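You operate a simulated robot arm through the tools that you are given. There is no shell and no other tool.

The job below is to be done with a simulated two-armed robot. You get a single attempt, and the scene is never put back.

JOB
Oil the whole chain and give row 72 three strokes of grease.
Fine: drip knob open while the grey wheel goes right round to its stop, then shut.
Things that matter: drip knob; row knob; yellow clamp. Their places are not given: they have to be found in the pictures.

The check looks at the end state, three seconds after you hand in, the way a careful person would. Anything else that was tipped, shoved, dropped, spilled or broken makes it a failure.

ROBOT AND FRAMES
Two 7-joint arms with two-finger grippers on one trunk that stands fixed in place. Base frame: the origin is at the foot of the trunk, x ahead of it, y to its left, z up. Units: m, rad, N and s.
The left shoulder is at [0.061, 0.216, 1.354], the right one opposite. With the tool pointing down near the work surface each hand reaches from about 0.1 to 0.74 m from the base axis, measured 20 degrees to its own side. Payload 3.43 kg a hand.
Tool frame (each hand has its own): the origin (TCP) lies between the finger pads and is the grasp point; the fingertips stand 0.02 m ahead of it; z points along the fingers, y is the line along which they close. The gripper opens to 0.124 m; its body begins 0.093 m behind the TCP.
Orientation is that of the tool frame in the base frame, as a unit quaternion [w, x, y, z]. With the fingers straight down and closing along the base's y, the tool's x points along the base's -x, its y along +y and its z along -z.

CONTROLS
- The arms move only by the tool step_arm. It takes "left_moves", "right_moves" or both (then of equal length, played together; a hand with none holds still); each is a list of rows, each a list of 7 numbers: the shift along the base's x, y, z in m, then the turn, a rotation vector about the base's x, y, z in rad, then the gripper command, from -1 (shut) to 1 (fully open), values between in proportion. In form: [[x, y, z, rx, ry, rz, fingers], ...]. A call has 1 to 20 rows; each row is the pose to reach, as a shift and turn from the pose commanded when the call began. A row lasts 0.2 s, in which the tool goes at most 0.05 m and 0.15 rad; a call with a longer step from one row to the next is refused whole, and so is a gripper value outside its range. Where a pose cannot be reached the arm comes as near as it can. A force on the tool above 90 N (or 10 N above the force at the start of the call, whichever is more), or a blocked arm, ends the call early, and 0.2 s more pass. The fingers move at their own pace (about 0.072 m/s each) and stop on an object; they squeeze with about 40 N. The grip force told is the motor's: it shows also when the fingers shut on nothing. Time passes only in rows, and 0.2 s behind the last, so rows that repeat a pose let the fingers close. The reply holds the time, the measured pose of the TCP, the force on the tool along the base axes, the opening and the grip force, in the units named above and with some noise, with the torque about the TCP (base axes, N m) and any sound that the robot's microphone picked up.
- Cameras (640 x 400 px; columns grow to the right, rows downward): "scene" is now at [0.1645, -0.0252, 1.536]; the picture's right is [-0.48, -0.88, 0.00], its down [-0.46, 0.25, -0.85] and it looks along [0.74, -0.41, -0.53] (base axes); focal length 308 px, centre (320, 200). "left" rides on the left gripper at [0.082, -0.014, -0.14] in its tool frame; the picture's right is [0.17, 0.99, 0.00], its down [-0.83, 0.14, -0.54] and it looks along [-0.53, 0.09, 0.84] (tool axes); focal length 243 px, centre (320, 200). "right" rides on the right gripper at [0.082, 0.014, -0.14] in its tool frame; the picture's right is [-0.17, 0.99, 0.00], its down [-0.83, -0.14, -0.54] and it looks along [-0.53, -0.09, 0.84] (tool axes); focal length 243 px, centre (320, 200).
- get_image(camera): a new picture of that camera. No time passes.
- move_column(by): moves the trunk up (or, below 0, down) by that many m; the arms and the scene camera ride with it, the base frame stays. It gives what a move gives, with no picture.
- turn_head(pan, tilt): turns the head with the scene camera to pan (to the left, within 1.396 rad either way) and tilt (down, from -0.506 to 1.204), counted from straight ahead of the robot (the tilt from the chest, where the trunk bows). It gives what a move gives.
- locate(camera, pixels): for up to 12 pixels [column, row] of the newest picture of that camera ("zoom" is the newest enlarged one), the place [x, y, z] in the base frame of the surface seen there, good to about 0.003 m, but the place of the scene camera against the robot may be out by one fixed shift of up to 0.025 m in any direction. No time passes.
- zoom(camera, box): a new picture of the part [left, top, right, bottom] of that camera's present view, enlarged. No time passes.
- job_done(): hands the job in; it is judged then, once.

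Open the grippers and draw the arms clear of the work before you hand the job in, unless the task says otherwise.

The tools are called by a JSON object that holds its "method" and its "body". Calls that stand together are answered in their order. step_arm: Moves the arms, as the interface text tells. Its arguments: {"type":"object","properties":{"left_moves":{"type":"array","items":{"type":"array","items":{"type":"number"}}},"right_moves":{"type":"array","items":{"type":"array","items":{"type":"number"}}}},"required":[]} The other tools are called the same way: move_column (by) moves the trunk up or down; turn_head (pan, tilt) turns the head that bears the scene camera; get_image (camera) takes a picture; locate (camera, pixels) gives the place of the surface under pixels of a picture; zoom (camera, box) takes an enlarged picture of a part of a camera's view; job_done () hands the job in.

At the start:

```text
time_s: 0.0
left_ee_pos: [0.4337, -0.0135, 1.3217]
left_orientation: [0.0, -0.001, 1.0, 0.0]
left_contact_force: [-0.3, -0.6, 0.0]
left_wrist_torque: [-0.03, -0.02, 0.02]
left_width: 0.1239
left_grip_force: 0.1
right_ee_pos: [0.3883, -0.5418, 1.3463]
right_orientation: [-0.001, 0.0, 1.0, 0.0]
right_contact_force: [0.3, -0.2, -0.5]
right_wrist_torque: [-0.01, -0.01, 0.02]
right_width: 0.124
right_grip_force: 0.0
trunk travel left (down, up): [-0.505, 0.086]
head pan, tilt (commanded): [-0.504, 0.555]
```

scene: 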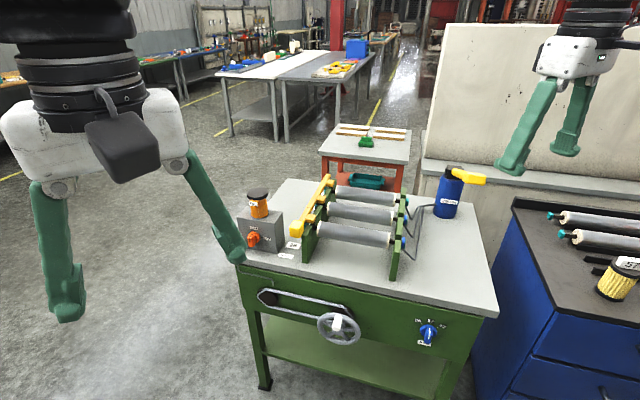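
right: 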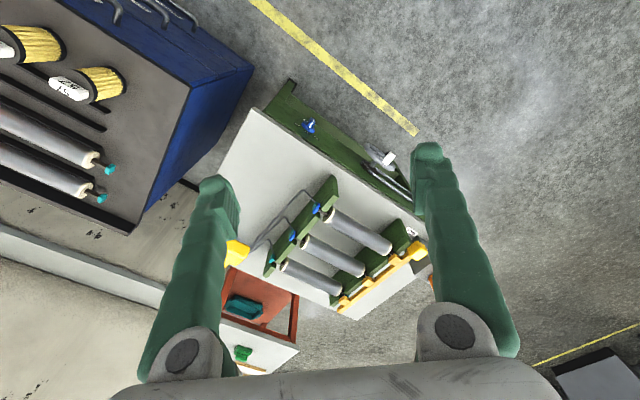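
left: 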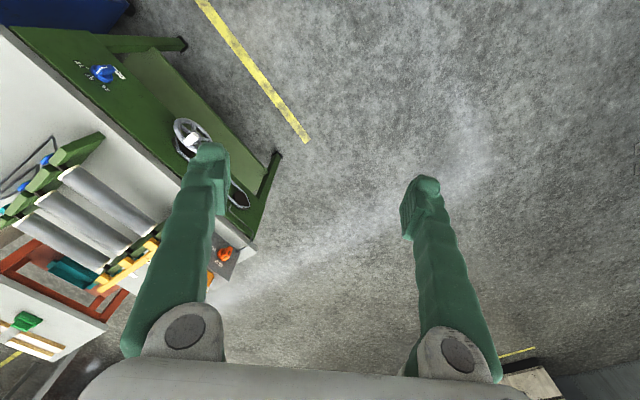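

The scene picture shows a green table with three rollers, an orange knob on a grey box (near 253,238), a grey wheel (338,328), a blue row knob (428,333), a yellow clamp (297,228) and a blue pump with yellow lever (455,190). I zoom in on these first.

{"method": "zoom", "body": {"camera": "scene", "box": [220, 160, 360, 280]}}

{"method": "zoom", "body": {"camera": "scene", "box": [230, 270, 470, 390]}}

{"method": "zoom", "body": {"camera": "scene", "box": [370, 150, 510, 270]}}

```text
3.33 times, centred on (290, 220) of scene
```

zoom: 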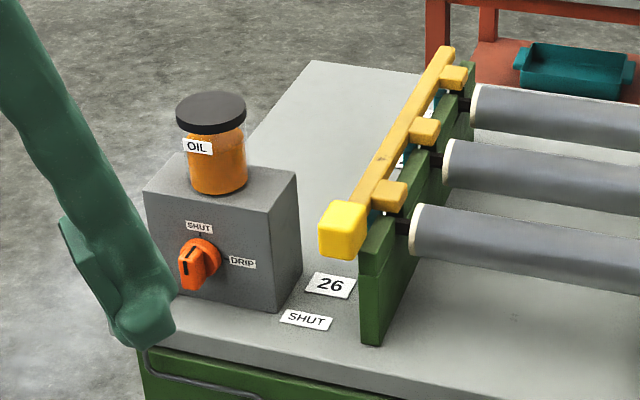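

```text
2.67 times, centred on (350, 330) of scene
```

zoom: 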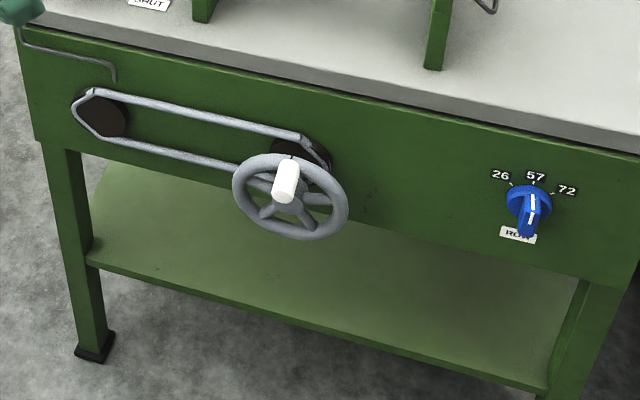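

```text
3.33 times, centred on (440, 210) of scene
```

zoom: 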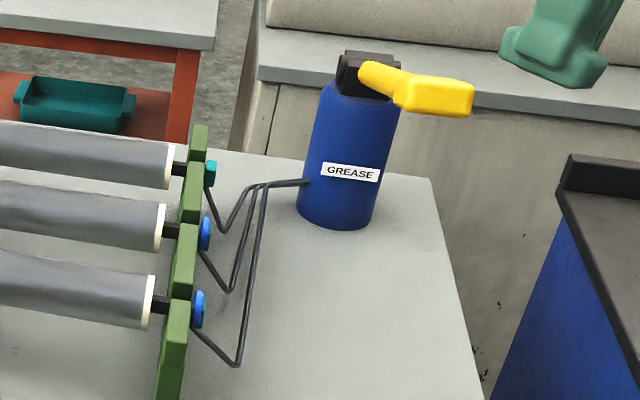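

The knobs and labels are visible; now I locate the key points in the scene picture to learn the heights and distances.

{"method": "locate", "body": {"camera": "scene", "pixels": [[253, 239], [338, 324], [428, 333], [297, 228], [329, 180], [470, 177], [447, 207], [430, 290], [250, 268], [494, 310], [345, 234], [258, 195]]}}

{"method": "zoom", "body": {"camera": "scene", "box": [395, 310, 455, 350]}}

{"method": "zoom", "body": {"camera": "scene", "box": [280, 170, 350, 260]}}

{"method": "zoom", "body": {"camera": "right", "box": [220, 150, 450, 330]}}

{"method": "zoom", "body": {"camera": "left", "box": [0, 120, 260, 300]}}

```text
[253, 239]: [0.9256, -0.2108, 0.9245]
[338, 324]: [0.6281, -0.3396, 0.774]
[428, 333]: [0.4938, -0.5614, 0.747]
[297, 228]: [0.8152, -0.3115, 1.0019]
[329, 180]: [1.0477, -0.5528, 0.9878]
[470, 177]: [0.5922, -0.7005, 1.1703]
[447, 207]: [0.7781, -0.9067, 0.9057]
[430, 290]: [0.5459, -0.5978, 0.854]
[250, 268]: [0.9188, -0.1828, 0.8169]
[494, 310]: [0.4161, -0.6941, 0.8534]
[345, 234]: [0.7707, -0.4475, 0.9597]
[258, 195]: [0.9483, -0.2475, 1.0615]
```

```text
10.00 times, centred on (425, 330) of scene
```

zoom: 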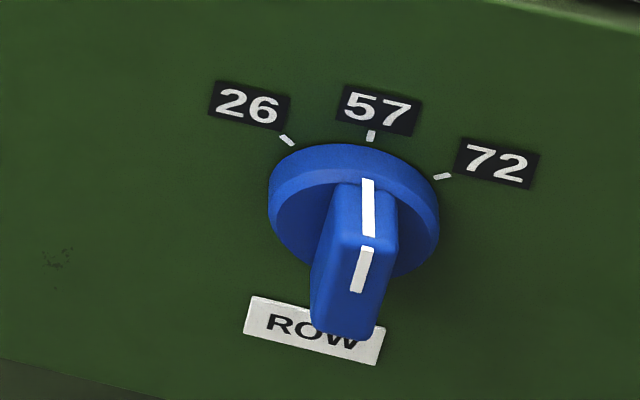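

```text
4.44 times, centred on (315, 215) of scene
```

zoom: 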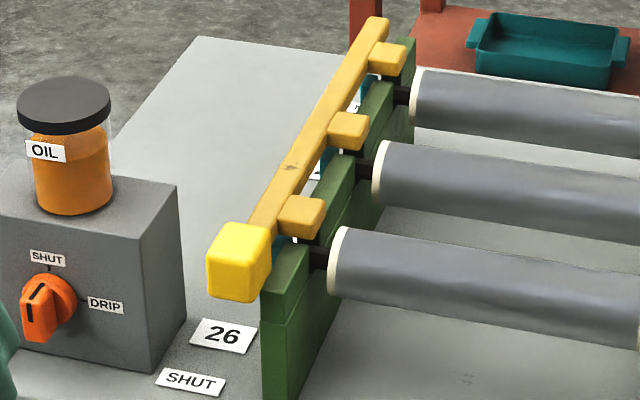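

```text
2.22 times, centred on (335, 240) of right
```

zoom: 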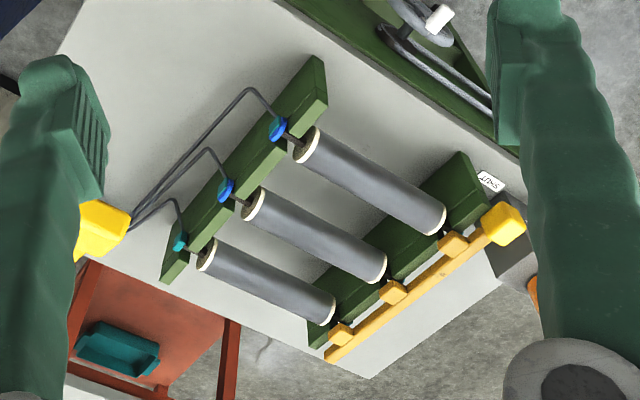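

```text
2.22 times, centred on (130, 210) of left
```

zoom: 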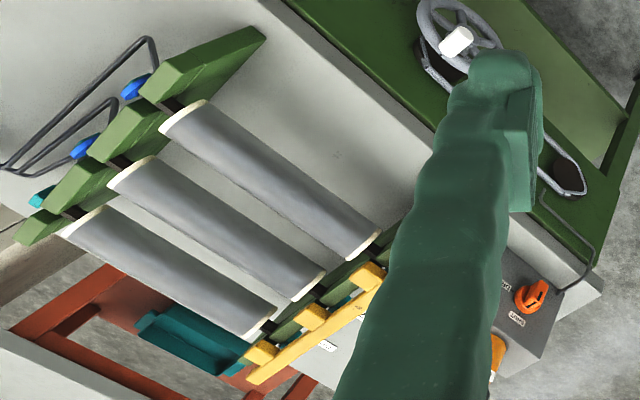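

I look closer at the wheel, the drip knob and the clamp labels, and locate more points to map the obstacles.

{"method": "zoom", "body": {"camera": "scene", "box": [300, 295, 380, 355]}}

{"method": "zoom", "body": {"camera": "scene", "box": [230, 215, 290, 260]}}

{"method": "zoom", "body": {"camera": "scene", "box": [270, 215, 330, 265]}}

{"method": "zoom", "body": {"camera": "scene", "box": [310, 165, 350, 215]}}

{"method": "locate", "body": {"camera": "scene", "pixels": [[512, 205], [478, 320], [600, 250], [285, 183], [560, 220], [452, 170], [485, 180], [404, 240], [320, 190], [405, 195], [305, 270], [393, 280]]}}

```text
6.67 times, centred on (340, 325) of scene
```

zoom: 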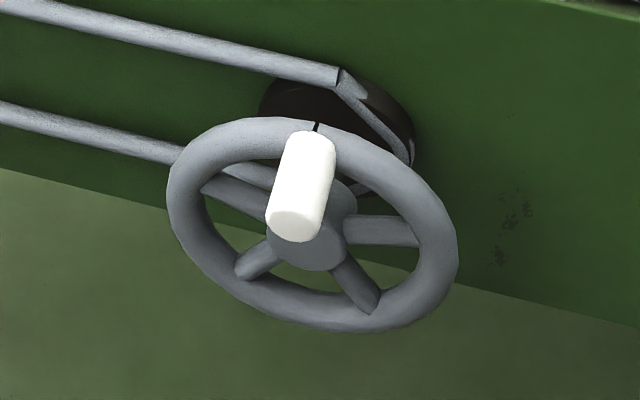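

```text
8.89 times, centred on (260, 238) of scene
```

zoom: 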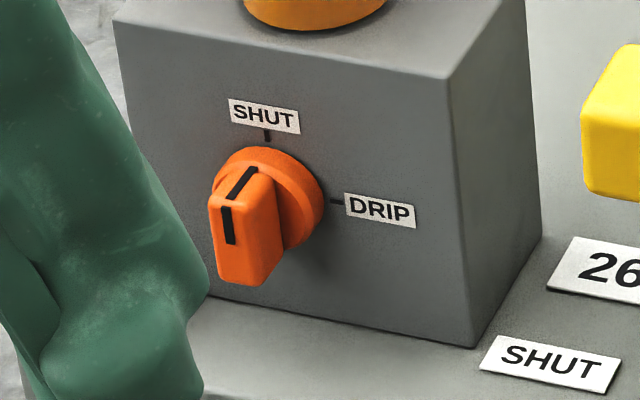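

```text
8.00 times, centred on (300, 240) of scene
```

zoom: 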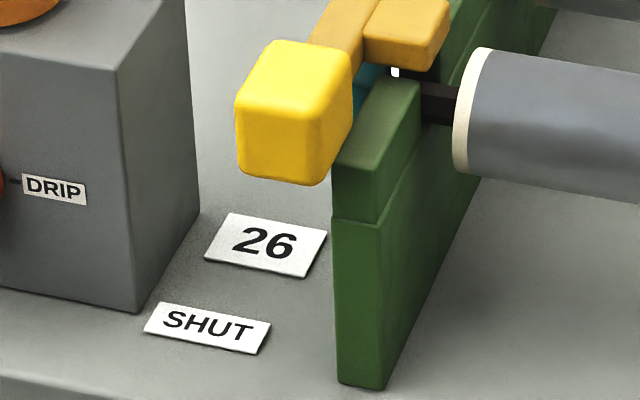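

```text
8.00 times, centred on (330, 190) of scene
```

zoom: 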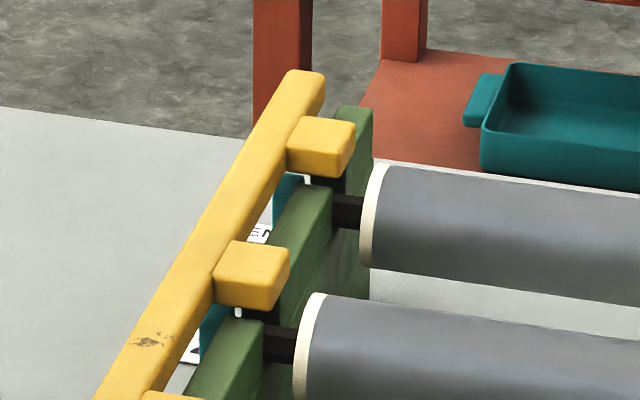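

```text
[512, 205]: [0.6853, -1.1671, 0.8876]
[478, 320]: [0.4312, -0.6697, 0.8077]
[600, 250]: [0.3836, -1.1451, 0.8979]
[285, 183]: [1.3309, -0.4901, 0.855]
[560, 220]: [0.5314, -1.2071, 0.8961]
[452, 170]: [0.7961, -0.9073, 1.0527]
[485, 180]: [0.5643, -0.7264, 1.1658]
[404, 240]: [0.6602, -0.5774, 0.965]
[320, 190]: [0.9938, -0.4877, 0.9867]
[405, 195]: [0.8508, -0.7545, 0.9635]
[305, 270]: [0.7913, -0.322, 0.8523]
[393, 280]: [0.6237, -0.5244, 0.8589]
```

The map so far: table top z≈0.855, front panel facing the robot's left-back, wheel near (0.63,-0.34,0.77), row knob near (0.49,-0.56,0.75), drip knob near (0.93,-0.21,0.92). The arms are clear, so I lower the trunk by 0.25 m for a more level view.

{"method": "move_column", "body": {"by": -0.25}}

{"method": "get_image", "body": {"camera": "scene"}}

{"method": "get_image", "body": {"camera": "right"}}

{"method": "get_image", "body": {"camera": "left"}}

```text
time_s: 2.6
left_ee_pos: [0.4422, -0.0133, 1.0582]
left_orientation: [-0.021, -0.001, 1.0, 0.0]
left_contact_force: [-1.4, 0.4, 0.0]
left_wrist_torque: [-0.03, 0.01, -0.02]
left_width: 0.124
left_grip_force: 0.1
right_ee_pos: [0.3879, -0.5424, 1.0956]
right_orientation: [0.0, 0.0, 1.0, -0.001]
right_contact_force: [-0.5, -0.2, 0.2]
right_wrist_torque: [0.03, -0.03, 0.0]
right_width: 0.124
right_grip_force: 0.1
trunk travel left (down, up): [-0.255, 0.336]
head pan, tilt (commanded): [-0.504, 0.555]
```

```text
taken
```

scene: 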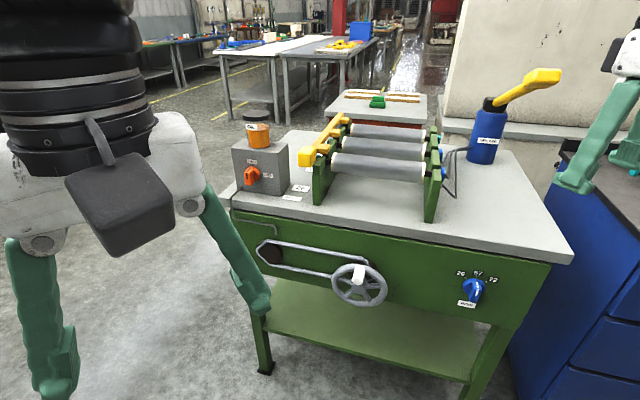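

```text
taken
```

right: 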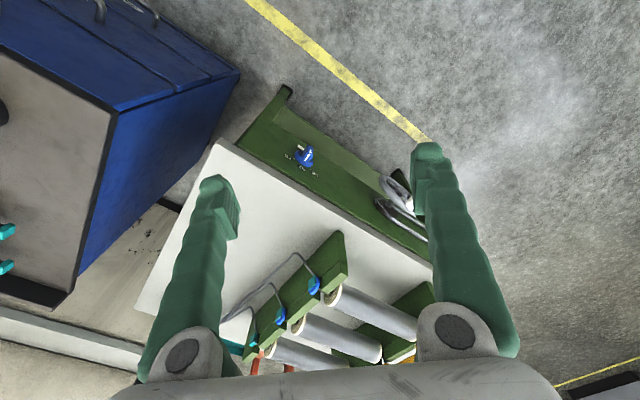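

```text
taken
```

left: 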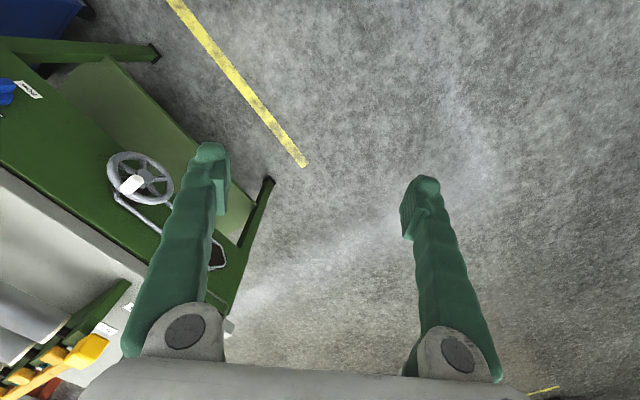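

The lower view shows the rows better. I zoom on the clamp (310,155), knob box (260,170), wheel (360,285), row knob (470,288) and grease pump (500,130).

{"method": "zoom", "body": {"camera": "scene", "box": [290, 105, 360, 210]}}

{"method": "zoom", "body": {"camera": "scene", "box": [410, 60, 570, 230]}}

{"method": "zoom", "body": {"camera": "scene", "box": [230, 230, 410, 320]}}

{"method": "zoom", "body": {"camera": "scene", "box": [225, 100, 325, 210]}}

{"method": "zoom", "body": {"camera": "scene", "box": [445, 260, 515, 315]}}

```text
3.81 times, centred on (325, 158) of scene
```

zoom: 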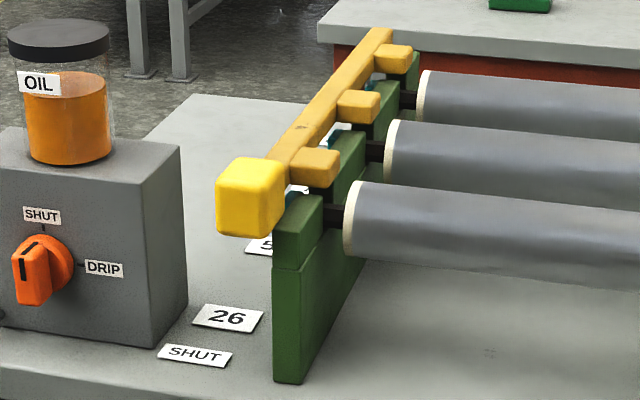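

```text
2.35 times, centred on (490, 145) of scene
```

zoom: 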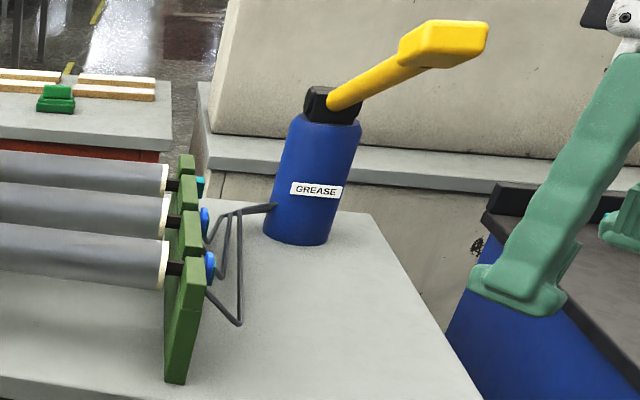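

```text
3.56 times, centred on (320, 275) of scene
```

zoom: 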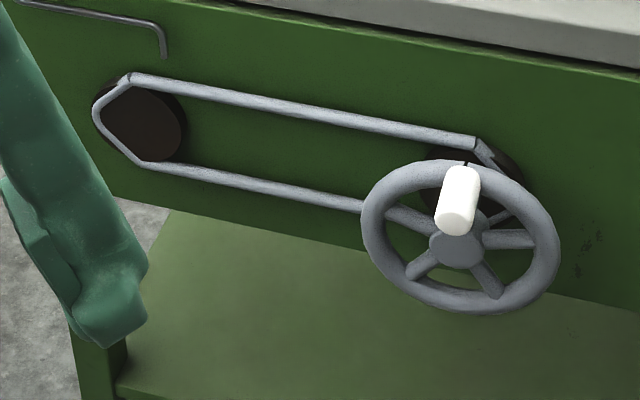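

```text
3.64 times, centred on (275, 155) of scene
```

zoom: 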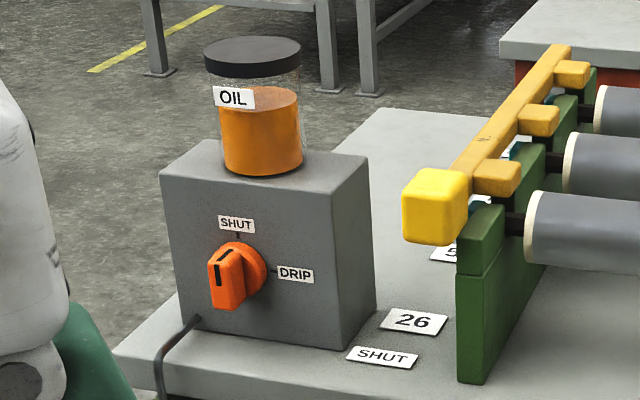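

```text
7.27 times, centred on (480, 288) of scene
```

zoom: 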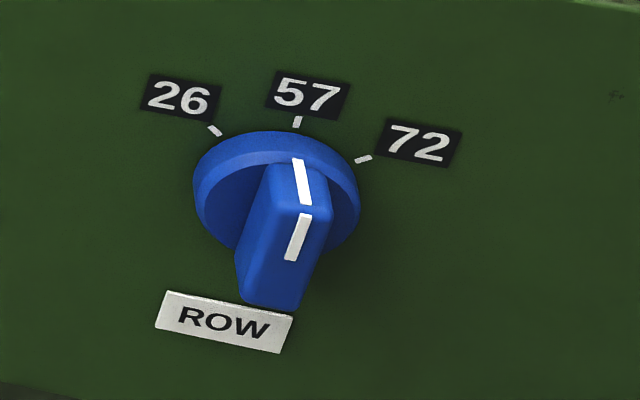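

I compare the scene camera against the hand cameras by locating common features: the row knob and wheel in right/left pictures and in the scene picture.

{"method": "zoom", "body": {"camera": "right", "box": [270, 120, 350, 190]}}

{"method": "zoom", "body": {"camera": "left", "box": [80, 130, 200, 230]}}

{"method": "locate", "body": {"camera": "left", "pixels": [[131, 185], [144, 172], [112, 163], [168, 190], [135, 155], [90, 350], [105, 328], [30, 90], [221, 262]]}}

{"method": "locate", "body": {"camera": "right", "pixels": [[307, 148], [303, 160], [290, 157], [316, 174], [222, 140], [318, 286], [343, 235]]}}

{"method": "locate", "body": {"camera": "scene", "pixels": [[476, 291], [468, 304], [461, 273], [493, 278], [358, 278], [358, 289], [337, 273], [387, 295], [572, 258], [306, 156], [251, 176], [432, 215]]}}

```text
5.71 times, centred on (310, 155) of right
```

zoom: 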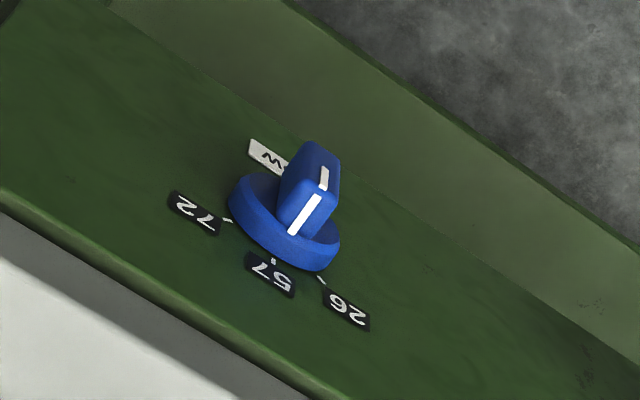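

```text
4.00 times, centred on (140, 180) of left
```

zoom: 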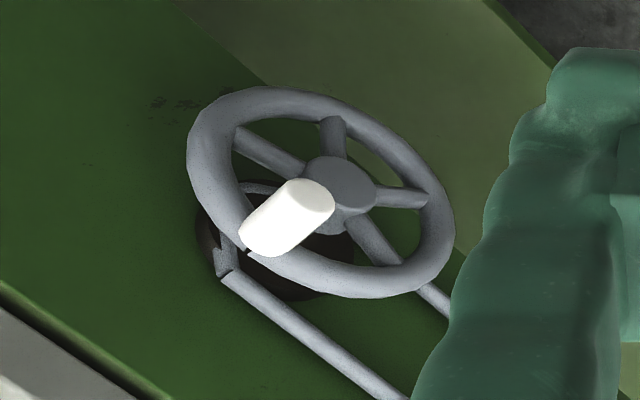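

```text
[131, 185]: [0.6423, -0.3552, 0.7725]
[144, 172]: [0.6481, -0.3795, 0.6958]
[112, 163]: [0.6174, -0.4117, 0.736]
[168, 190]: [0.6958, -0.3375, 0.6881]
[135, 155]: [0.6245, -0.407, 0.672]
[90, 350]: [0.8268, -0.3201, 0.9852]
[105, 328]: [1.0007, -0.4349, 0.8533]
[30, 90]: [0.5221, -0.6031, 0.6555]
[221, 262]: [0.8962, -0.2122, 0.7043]
```

```text
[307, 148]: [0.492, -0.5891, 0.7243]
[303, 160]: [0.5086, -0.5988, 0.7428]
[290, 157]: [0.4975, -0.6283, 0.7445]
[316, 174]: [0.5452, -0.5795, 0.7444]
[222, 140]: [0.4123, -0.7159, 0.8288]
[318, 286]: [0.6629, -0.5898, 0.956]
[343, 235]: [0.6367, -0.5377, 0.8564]
```

```text
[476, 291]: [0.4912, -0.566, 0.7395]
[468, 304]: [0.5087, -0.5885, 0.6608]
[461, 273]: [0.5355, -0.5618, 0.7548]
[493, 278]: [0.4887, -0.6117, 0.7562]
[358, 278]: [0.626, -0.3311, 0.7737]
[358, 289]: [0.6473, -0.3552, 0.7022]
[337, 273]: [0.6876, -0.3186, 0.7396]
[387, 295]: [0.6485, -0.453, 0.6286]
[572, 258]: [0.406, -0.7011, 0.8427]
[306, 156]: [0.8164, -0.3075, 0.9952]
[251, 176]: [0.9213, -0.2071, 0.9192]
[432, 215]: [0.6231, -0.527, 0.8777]
```

The scene camera reads about (-0.0095, +0.017, +0.011) off compared with the hand cameras (labels 26 and 72 agree on this). I now swing the left hand forward and tilt it to look closely at the clamp and the oil box.

{"method": "step_arm", "body": {"left_moves": [[0.03, -0.015, 0.0, 0, -0.1, 0, 1], [0.06, -0.03, 0.0, 0, -0.2, 0, 1], [0.09, -0.045, 0.0, 0, -0.3, 0, 1], [0.12, -0.06, 0.0, 0, -0.4, 0, 1], [0.15, -0.08, 0.0, 0, -0.5, 0, 1], [0.18, -0.1, 0.0, 0, -0.6, 0, 1]]}}

```text
time_s: 4.0
left_ee_pos: [0.6108, -0.1048, 1.0548]
left_orientation: [0.277, -0.012, 0.96, -0.021]
left_contact_force: [0.2, 0.2, -0.3]
left_wrist_torque: [-0.03, -0.02, 0.0]
left_width: 0.124
left_grip_force: 0.0
left hand out of reach, approached as far as the arm can: row 1, 2, 3, 4, 5, 6
right_ee_pos: [0.3895, -0.5415, 1.0965]
right_orientation: [0.0, 0.0, 1.0, 0.0]
right_contact_force: [0.5, -0.5, -0.1]
right_wrist_torque: [-0.01, 0.03, -0.02]
right_width: 0.1239
right_grip_force: 0.1
trunk travel left (down, up): [-0.255, 0.336]
head pan, tilt (commanded): [-0.504, 0.555]
```

The left hand reports slight unreachability even for small moves, so I look at what the cameras show in this pose.

{"method": "get_image", "body": {"camera": "left"}}

{"method": "get_image", "body": {"camera": "scene"}}

```text
taken
```

left: 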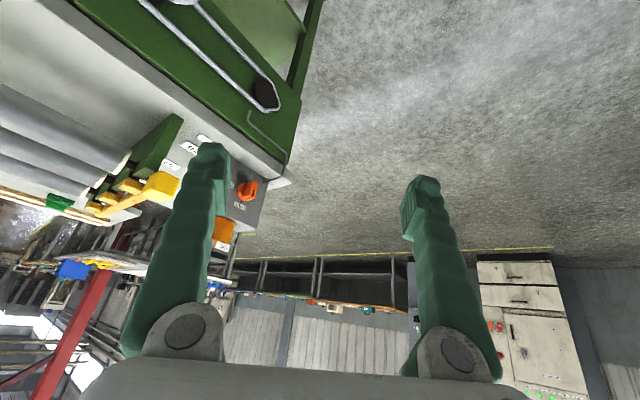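

```text
taken
```

scene: 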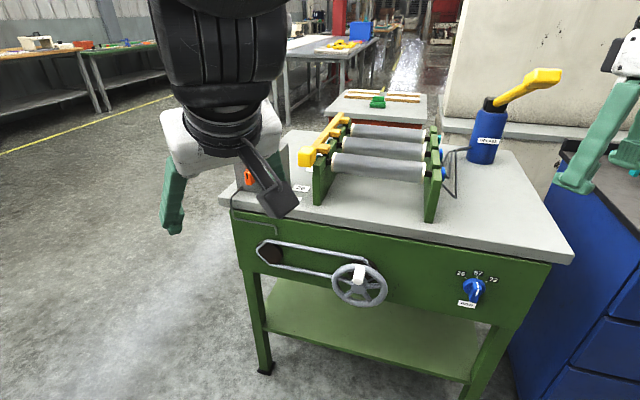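

The left view (upside-down) shows the clamp at (160,187) and drip knob at (247,190). I yaw the left hand toward the table so the clamp comes to the middle.

{"method": "step_arm", "body": {"left_moves": [[0.0, 0.0, 0.0, 0, 0, -0.13, 1], [0.0, 0.0, 0.0, 0, 0, -0.26, 1], [0.0, 0.0, 0.0, 0, 0, -0.39, 1], [0.0, 0.0, 0.0, 0, 0, -0.52, 1], [0.0, 0.0, 0.0, 0, 0, -0.65, 1], [0.0, 0.0, 0.0, 0, 0, -0.78, 1]]}}

{"method": "get_image", "body": {"camera": "left"}}

```text
time_s: 5.4
left_ee_pos: [0.5609, -0.0823, 1.02]
left_orientation: [0.28, 0.116, 0.952, -0.04]
left_contact_force: [-0.9, 0.0, 0.2]
left_wrist_torque: [-0.02, 0.03, -0.02]
left_width: 0.1241
left_grip_force: 0.0
left hand out of reach, approached as far as the arm can: row 1, 2, 3, 4, 5, 6
right_ee_pos: [0.3882, -0.543, 1.0953]
right_orientation: [0.0, 0.001, 1.0, 0.0]
right_contact_force: [0.3, 0.7, 0.9]
right_wrist_torque: [-0.01, -0.02, -0.02]
right_width: 0.1241
right_grip_force: 0.1
trunk travel left (down, up): [-0.255, 0.336]
head pan, tilt (commanded): [-0.504, 0.555]
```

```text
taken
```

left: 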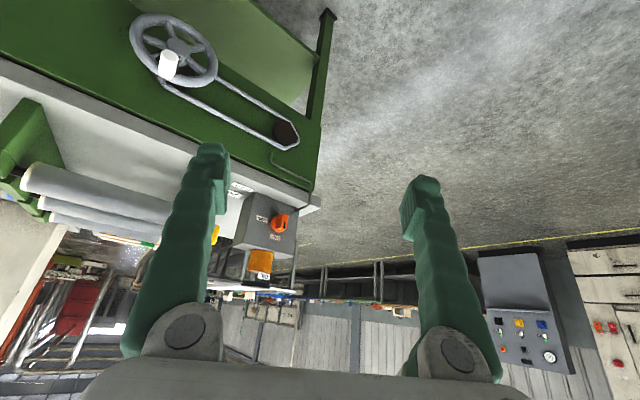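

The yaw was mostly refused (wrist limit in this posture). I try tilting the left hand further toward level instead, to see which orientations the arm can hold.

{"method": "step_arm", "body": {"left_moves": [[0.0, 0.0, 0.0, 0, -0.13, 0.13, 1], [0.0, 0.0, 0.0, 0, -0.26, 0.26, 1], [0.0, 0.0, 0.0, 0, -0.39, 0.39, 1], [0.0, 0.0, 0.0, 0, -0.5, 0.5, 1], [0.0, 0.0, 0.0, 0, -0.6, 0.6, 1]]}}

{"method": "get_image", "body": {"camera": "left"}}

{"method": "get_image", "body": {"camera": "scene"}}

```text
refused: row 1 steps farther than a row can; nothing moved
```

```text
taken
```

left: 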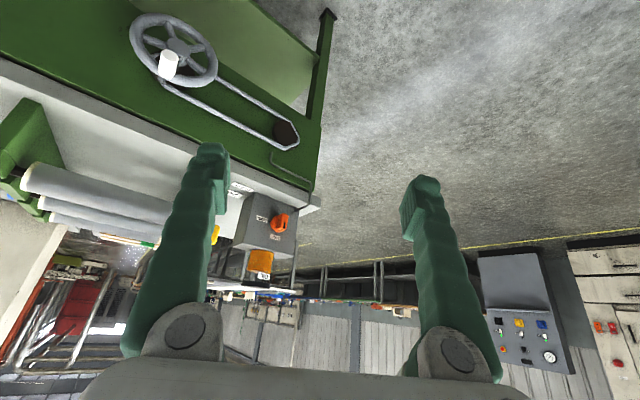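

```text
taken
```

scene: 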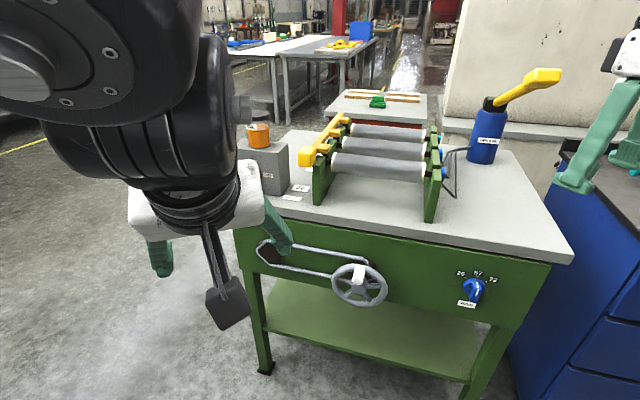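

That step was too big per row. I first undo the yaw, then tilt in smaller steps.

{"method": "step_arm", "body": {"left_moves": [[0.0, 0.0, 0.0, 0, 0, 0.1, 1], [0.0, 0.0, 0.0, 0, 0, 0.2, 1], [0.02, 0.0, 0.0, 0, -0.1, 0.2, 1], [0.04, 0.0, 0.0, 0, -0.2, 0.2, 1], [0.06, 0.0, 0.0, 0, -0.3, 0.2, 1], [0.08, 0.0, 0.0, 0, -0.4, 0.2, 1], [0.08, 0.0, 0.0, 0, -0.5, 0.2, 1], [0.08, 0.0, 0.0, 0, -0.6, 0.2, 1]]}}

{"method": "get_image", "body": {"camera": "scene"}}

```text
time_s: 7.2
left_ee_pos: [0.6661, -0.0488, 1.0865]
left_orientation: [0.537, -0.06, 0.84, -0.044]
left_contact_force: [0.3, -0.1, 0.3]
left_wrist_torque: [0.01, -0.03, -0.01]
left_width: 0.1239
left_grip_force: 0.0
right_ee_pos: [0.3892, -0.5419, 1.097]
right_orientation: [0.0, 0.0, 1.0, 0.0]
right_contact_force: [-0.5, 0.1, 0.0]
right_wrist_torque: [-0.01, -0.02, 0.01]
right_width: 0.124
right_grip_force: 0.1
trunk travel left (down, up): [-0.255, 0.336]
head pan, tilt (commanded): [-0.504, 0.555]
stopped in row 8 (left hand): the arm was blocked; the commanded pose is now the measured one
```

```text
taken
```

scene: 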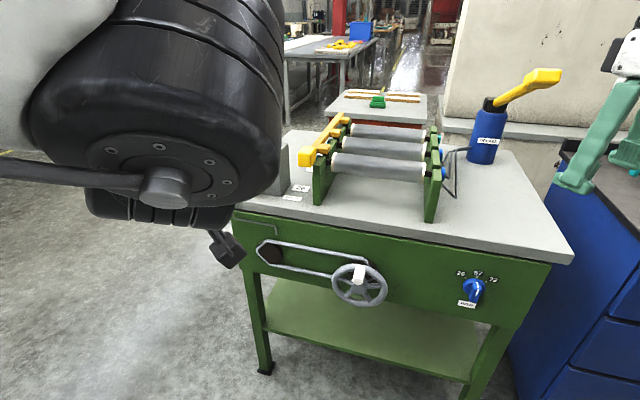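

The arm blocked near the head, likely the elbow. I stretch the left hand outward away from the head, keeping the orientation, to see how far the arm can go.

{"method": "step_arm", "body": {"left_moves": [[0.03, 0.0, -0.01, 0, 0, 0, 1], [0.06, 0.0, -0.02, 0, 0, 0, 1], [0.09, 0.0, -0.03, 0, 0, 0, 1], [0.12, 0.0, -0.04, 0, 0, 0, 1]]}}

{"method": "get_image", "body": {"camera": "scene"}}

{"method": "get_image", "body": {"camera": "left"}}

{"method": "get_image", "body": {"camera": "right"}}

```text
time_s: 8.2
left_ee_pos: [0.7844, -0.0507, 1.0433]
left_orientation: [0.537, -0.056, 0.841, -0.041]
left_contact_force: [0.8, 0.2, 0.3]
left_wrist_torque: [0.01, 0.02, 0.0]
left_width: 0.124
left_grip_force: 0.0
right_ee_pos: [0.3898, -0.5429, 1.0958]
right_orientation: [-0.001, 0.0, 1.0, 0.0]
right_contact_force: [0.3, 0.4, 0.1]
right_wrist_torque: [0.0, 0.04, 0.0]
right_width: 0.1243
right_grip_force: 0.1
trunk travel left (down, up): [-0.255, 0.336]
head pan, tilt (commanded): [-0.504, 0.555]
```

```text
taken
```

scene: 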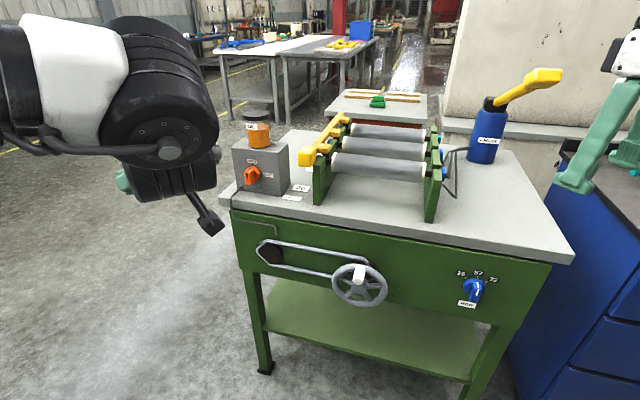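

```text
taken
```

left: 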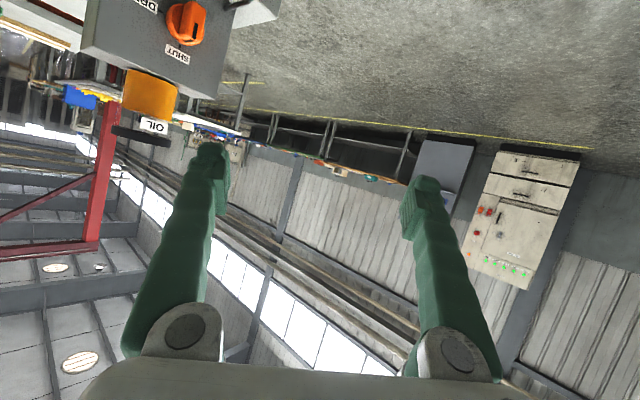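

```text
taken
```

right: 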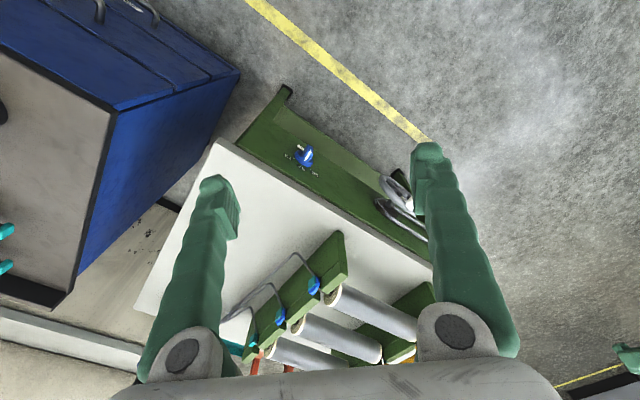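

The left arm stretches well to (0.784,-0.05,1.04) and its camera now sees the oil box from the front. I yaw it toward the table.

{"method": "step_arm", "body": {"left_moves": [[0.0, 0.0, 0.0, 0, 0, -0.12, 1], [0.0, 0.0, 0.0, 0, 0, -0.24, 1], [0.0, 0.0, 0.0, 0, 0, -0.36, 1], [0.0, 0.0, 0.0, 0, 0, -0.48, 1], [0.0, 0.0, 0.0, 0, 0, -0.6, 1]]}}

{"method": "get_image", "body": {"camera": "left"}}

{"method": "get_image", "body": {"camera": "scene"}}

```text
time_s: 9.2
left_ee_pos: [0.8326, -0.0263, 1.0357]
left_orientation: [0.541, 0.025, 0.822, -0.176]
left_contact_force: [0.2, 0.0, 0.9]
left_wrist_torque: [-0.02, -0.03, 0.01]
left_width: 0.1238
left_grip_force: 0.0
left hand out of reach, approached as far as the arm can: row 2, 3, 4, 5
right_ee_pos: [0.3895, -0.5425, 1.096]
right_orientation: [0.001, 0.0, 1.0, 0.0]
right_contact_force: [0.3, -0.3, -0.3]
right_wrist_torque: [-0.02, -0.01, -0.01]
right_width: 0.124
right_grip_force: 0.1
trunk travel left (down, up): [-0.255, 0.336]
head pan, tilt (commanded): [-0.504, 0.555]
stopped in row 5 (left hand): the arm was blocked; the commanded pose is now the measured one
```

```text
taken
```

left: 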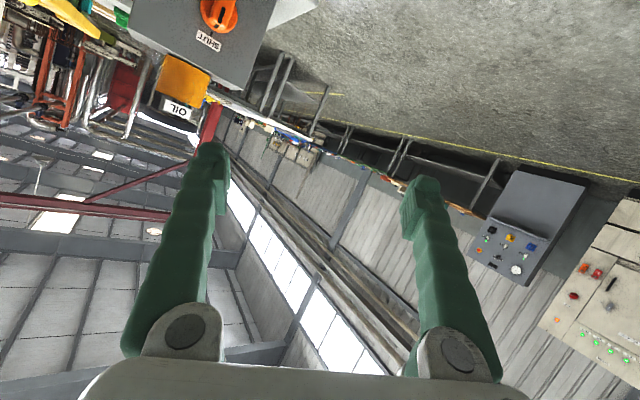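

```text
taken
```

scene: 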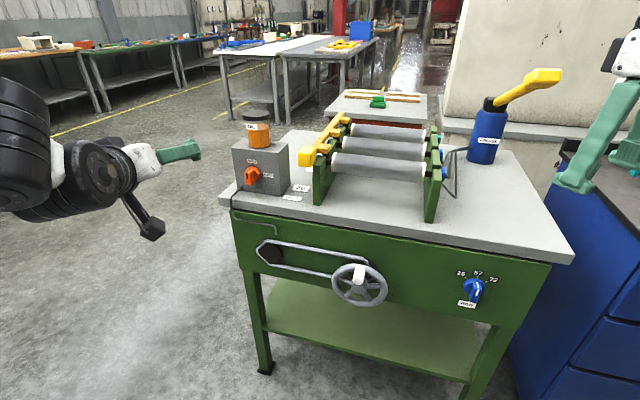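

I zoom in on the left arm to understand its wrist joints, since the yaw limit depends on them.

{"method": "zoom", "body": {"camera": "scene", "box": [0, 70, 220, 250]}}

{"method": "turn_head", "body": {"pan": 0.2, "tilt": 0.5}}

{"method": "get_image", "body": {"camera": "scene"}}

```text
2.22 times, centred on (110, 160) of scene
```

zoom: 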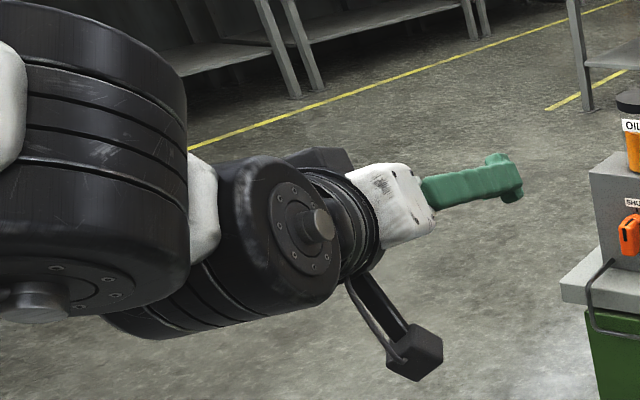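

```text
time_s: 10.3
left_ee_pos: [0.832, -0.0269, 1.0359]
left_orientation: [0.542, 0.025, 0.822, -0.175]
left_contact_force: [0.5, 0.0, -0.3]
left_wrist_torque: [-0.02, -0.03, 0.02]
left_width: 0.1241
left_grip_force: 0.1
right_ee_pos: [0.3877, -0.543, 1.0959]
right_orientation: [0.0, 0.0, 1.0, 0.0]
right_contact_force: [0.0, 0.4, -0.3]
right_wrist_torque: [0.01, 0.04, 0.01]
right_width: 0.1241
right_grip_force: 0.0
trunk travel left (down, up): [-0.255, 0.336]
head pan, tilt (commanded): [0.201, 0.499]
```

```text
taken
```

scene: 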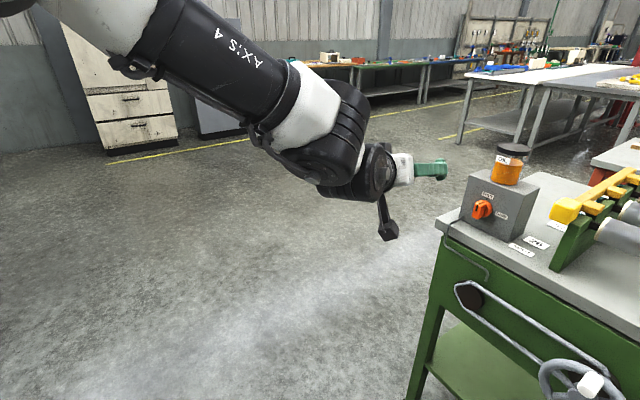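

I test the tool roll of the left hand about its own pointing axis (small steps) to see which way the wrist has room.

{"method": "step_arm", "body": {"left_moves": [[0.0, 0.0, 0.0, 0.088, -0.032, -0.035, 1], [0.0, 0.0, 0.0, 0.176, -0.063, -0.07, 1], [0.0, 0.0, 0.0, 0.264, -0.095, -0.106, 1], [0.0, 0.0, 0.0, 0.352, -0.126, -0.141, 1], [0.0, 0.0, 0.0, 0.44, -0.158, -0.176, 1]]}}

```text
time_s: 11.0
left_ee_pos: [0.8522, 0.0112, 1.0506]
left_orientation: [0.581, 0.015, 0.805, -0.12]
left_contact_force: [-0.7, -0.6, 0.2]
left_wrist_torque: [-0.01, 0.01, 0.0]
left_width: 0.1243
left_grip_force: 0.1
left hand out of reach, approached as far as the arm can: row 1, 2, 3
right_ee_pos: [0.3893, -0.5428, 1.0948]
right_orientation: [0.0, -0.001, 1.0, 0.0]
right_contact_force: [-0.1, 0.1, -0.7]
right_wrist_torque: [0.0, -0.04, 0.01]
right_width: 0.1242
right_grip_force: 0.0
trunk travel left (down, up): [-0.255, 0.336]
head pan, tilt (commanded): [0.201, 0.499]
stopped in row 3 (left hand): the arm was blocked; the commanded pose is now the measured one
```

Positive roll is refused. I try the opposite roll.

{"method": "step_arm", "body": {"left_moves": [[0.0, 0.0, 0.0, -0.093, 0.021, 0.03, 1], [0.0, 0.0, 0.0, -0.186, 0.042, 0.06, 1], [0.0, 0.0, 0.0, -0.279, 0.063, 0.09, 1], [0.0, 0.0, 0.0, -0.372, 0.084, 0.12, 1], [0.0, 0.0, 0.0, -0.465, 0.105, 0.15, 1], [0.0, 0.0, 0.0, -0.558, 0.126, 0.18, 1]]}}

{"method": "get_image", "body": {"camera": "scene"}}

```text
time_s: 12.4
left_ee_pos: [0.8503, 0.0079, 1.0489]
left_orientation: [0.52, -0.221, 0.774, -0.286]
left_contact_force: [-0.5, 0.0, 0.2]
left_wrist_torque: [-0.02, -0.01, 0.0]
left_width: 0.1239
left_grip_force: 0.1
right_ee_pos: [0.3893, -0.5419, 1.0955]
right_orientation: [0.0, 0.0, 1.0, 0.0]
right_contact_force: [-0.3, -0.2, 1.0]
right_wrist_torque: [-0.03, 0.0, -0.02]
right_width: 0.1242
right_grip_force: 0.0
trunk travel left (down, up): [-0.255, 0.336]
head pan, tilt (commanded): [0.201, 0.499]
```

```text
taken
```

scene: 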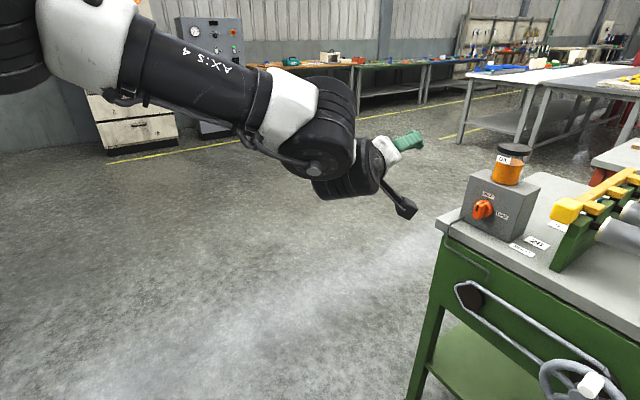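

Negative roll works freely for the left arm, so I roll it to the camera-up orientation with the tool pointing square into the panel (total turn -2.32 rad), pulling the hand slightly back.

{"method": "step_arm", "body": {"left_moves": [[-0.003, 0.0, -0.003, -0.117, 0.054, 0.004, 1], [-0.006, 0.0, -0.006, -0.233, 0.109, 0.009, 1], [-0.009, 0.0, -0.009, -0.35, 0.163, 0.013, 1], [-0.012, 0.0, -0.012, -0.467, 0.218, 0.018, 1], [-0.015, 0.0, -0.015, -0.584, 0.272, 0.022, 1], [-0.018, 0.0, -0.018, -0.7, 0.326, 0.026, 1], [-0.021, 0.0, -0.021, -0.817, 0.381, 0.031, 1], [-0.024, 0.0, -0.024, -0.934, 0.435, 0.035, 1], [-0.027, 0.0, -0.027, -1.05, 0.49, 0.04, 1], [-0.03, 0.0, -0.03, -1.167, 0.544, 0.044, 1]]}}

{"method": "get_image", "body": {"camera": "scene"}}

{"method": "get_image", "body": {"camera": "left"}}

```text
time_s: 14.6
left_ee_pos: [0.8218, 0.0068, 1.0182]
left_orientation: [0.105, -0.548, 0.591, -0.583]
left_contact_force: [-0.1, 0.0, 0.3]
left_wrist_torque: [0.01, -0.04, -0.01]
left_width: 0.1238
left_grip_force: 0.0
right_ee_pos: [0.3888, -0.5432, 1.0958]
right_orientation: [0.0, 0.0, 1.0, 0.0]
right_contact_force: [-0.2, -0.1, 0.4]
right_wrist_torque: [-0.03, 0.02, -0.03]
right_width: 0.1238
right_grip_force: 0.0
trunk travel left (down, up): [-0.255, 0.336]
head pan, tilt (commanded): [0.201, 0.499]
```

```text
taken
```

scene: 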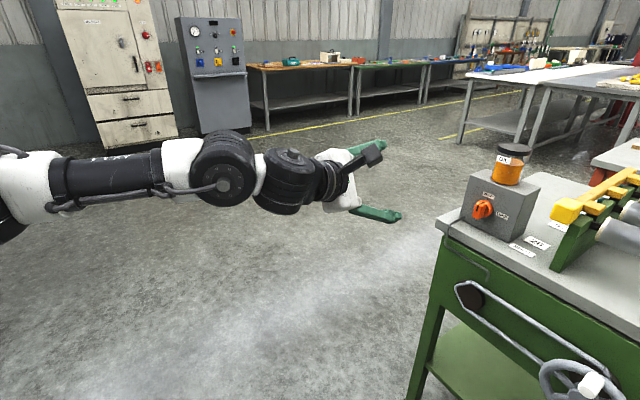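

```text
taken
```

left: 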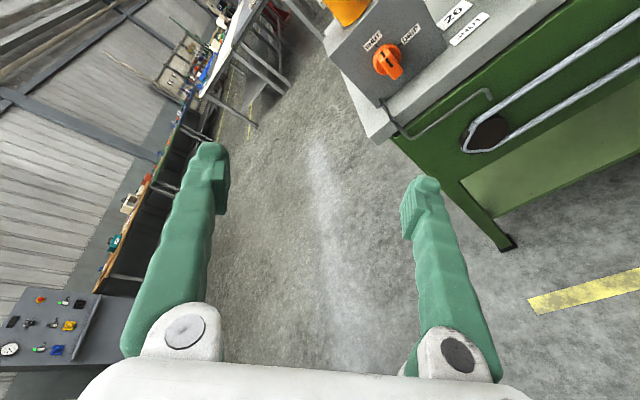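

The roll goes smoothly; I finish the remaining turn to point square at the panel with the camera on top.

{"method": "step_arm", "body": {"left_moves": [[0.0, 0.0, 0.0, -0.117, 0.054, 0.004, 1], [0.0, 0.0, 0.0, -0.233, 0.109, 0.009, 1], [0.0, 0.0, 0.0, -0.35, 0.163, 0.013, 1], [0.0, 0.0, 0.0, -0.467, 0.218, 0.018, 1], [0.0, 0.0, 0.0, -0.584, 0.272, 0.022, 1], [0.0, 0.0, 0.0, -0.7, 0.326, 0.026, 1], [0.0, 0.0, 0.0, -0.817, 0.381, 0.031, 1], [0.0, 0.0, 0.0, -0.934, 0.435, 0.035, 1]]}}

{"method": "get_image", "body": {"camera": "scene"}}

{"method": "get_image", "body": {"camera": "left"}}

```text
time_s: 16.4
left_ee_pos: [0.8228, 0.0066, 1.0199]
left_orientation: [0.267, 0.655, -0.266, 0.655]
left_contact_force: [-0.4, -0.2, -1.0]
left_wrist_torque: [0.02, 0.03, 0.01]
left_width: 0.1236
left_grip_force: 0.1
right_ee_pos: [0.3889, -0.5422, 1.0951]
right_orientation: [0.0, 0.0, 1.0, 0.0]
right_contact_force: [-1.0, -0.3, 1.1]
right_wrist_torque: [0.01, -0.03, 0.01]
right_width: 0.124
right_grip_force: 0.1
trunk travel left (down, up): [-0.255, 0.336]
head pan, tilt (commanded): [0.201, 0.499]
```

```text
taken
```

scene: 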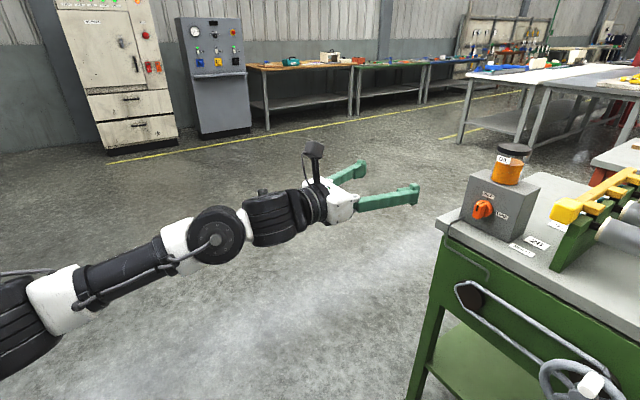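

```text
taken
```

left: 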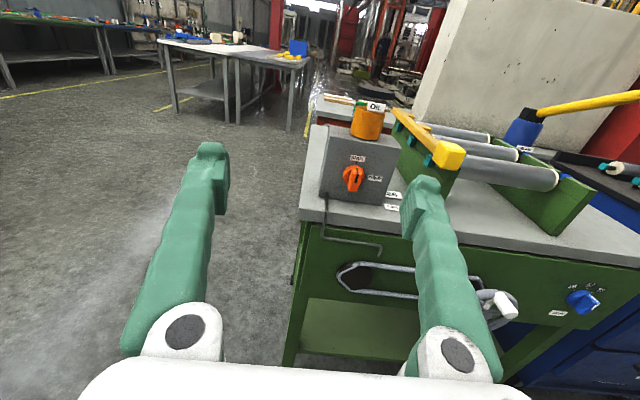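

Now the left camera is upright and sees the box, clamp and rollers. I zoom into the clamp and box areas.

{"method": "zoom", "body": {"camera": "left", "box": [380, 90, 500, 200]}}

{"method": "zoom", "body": {"camera": "left", "box": [310, 90, 410, 220]}}

{"method": "zoom", "body": {"camera": "left", "box": [480, 60, 640, 220]}}

{"method": "locate", "body": {"camera": "left", "pixels": [[352, 182], [352, 167], [449, 155], [402, 118], [322, 195], [386, 205], [329, 137], [374, 116], [392, 207], [352, 192]]}}

```text
3.64 times, centred on (440, 145) of left
```

zoom: 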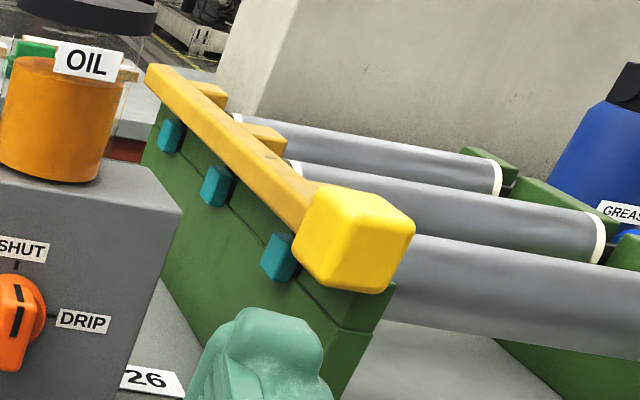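

```text
3.08 times, centred on (360, 155) of left
```

zoom: 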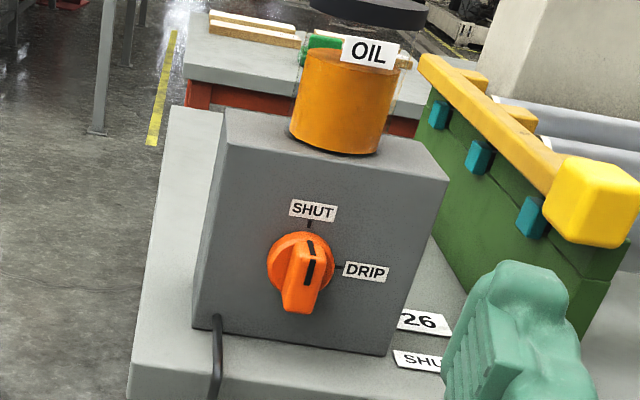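

```text
2.50 times, centred on (560, 140) of left
```

zoom: 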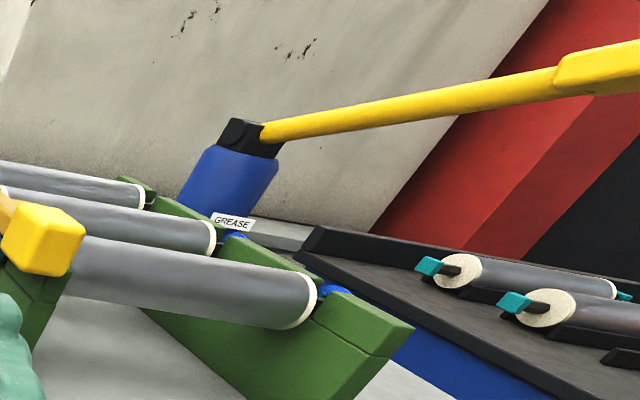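

```text
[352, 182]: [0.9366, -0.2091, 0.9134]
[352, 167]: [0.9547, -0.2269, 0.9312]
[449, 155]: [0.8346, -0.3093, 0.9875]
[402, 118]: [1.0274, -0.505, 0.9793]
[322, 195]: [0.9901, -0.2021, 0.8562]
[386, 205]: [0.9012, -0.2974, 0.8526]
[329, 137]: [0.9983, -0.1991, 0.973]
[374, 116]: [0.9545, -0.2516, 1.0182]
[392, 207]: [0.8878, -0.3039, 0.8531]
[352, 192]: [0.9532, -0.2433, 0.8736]
```

The clamp bar seems to lie on the rail with teal shaft ends below it. I bring the left camera closer to judge whether the clamp is really shut and read any other labels.

{"method": "step_arm", "body": {"left_moves": [[-0.007, -0.043, 0.01, 0, 0, 0, 1], [-0.014, -0.086, 0.02, 0, 0, 0, 1], [-0.021, -0.129, 0.03, 0, 0, 0, 1], [-0.028, -0.172, 0.043, 0, 0, 0, 1], [-0.035, -0.215, 0.043, 0, 0, 0, 1]]}}

{"method": "get_image", "body": {"camera": "left"}}

```text
time_s: 17.6
left_ee_pos: [0.7854, -0.21, 1.0633]
left_orientation: [0.266, 0.655, -0.267, 0.655]
left_contact_force: [-0.6, 0.0, 0.1]
left_wrist_torque: [-0.04, 0.01, 0.0]
left_width: 0.1241
left_grip_force: 0.1
right_ee_pos: [0.3884, -0.5433, 1.0956]
right_orientation: [0.0, 0.0, 1.0, 0.0]
right_contact_force: [-0.5, -0.6, -0.7]
right_wrist_torque: [0.04, -0.01, -0.03]
right_width: 0.1238
right_grip_force: 0.1
trunk travel left (down, up): [-0.255, 0.336]
head pan, tilt (commanded): [0.201, 0.499]
```

```text
taken
```

left: 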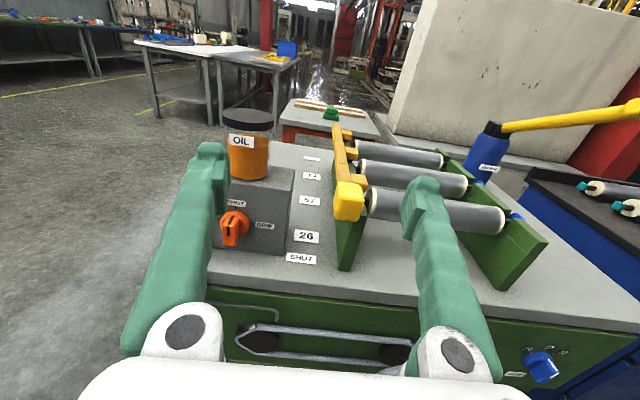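

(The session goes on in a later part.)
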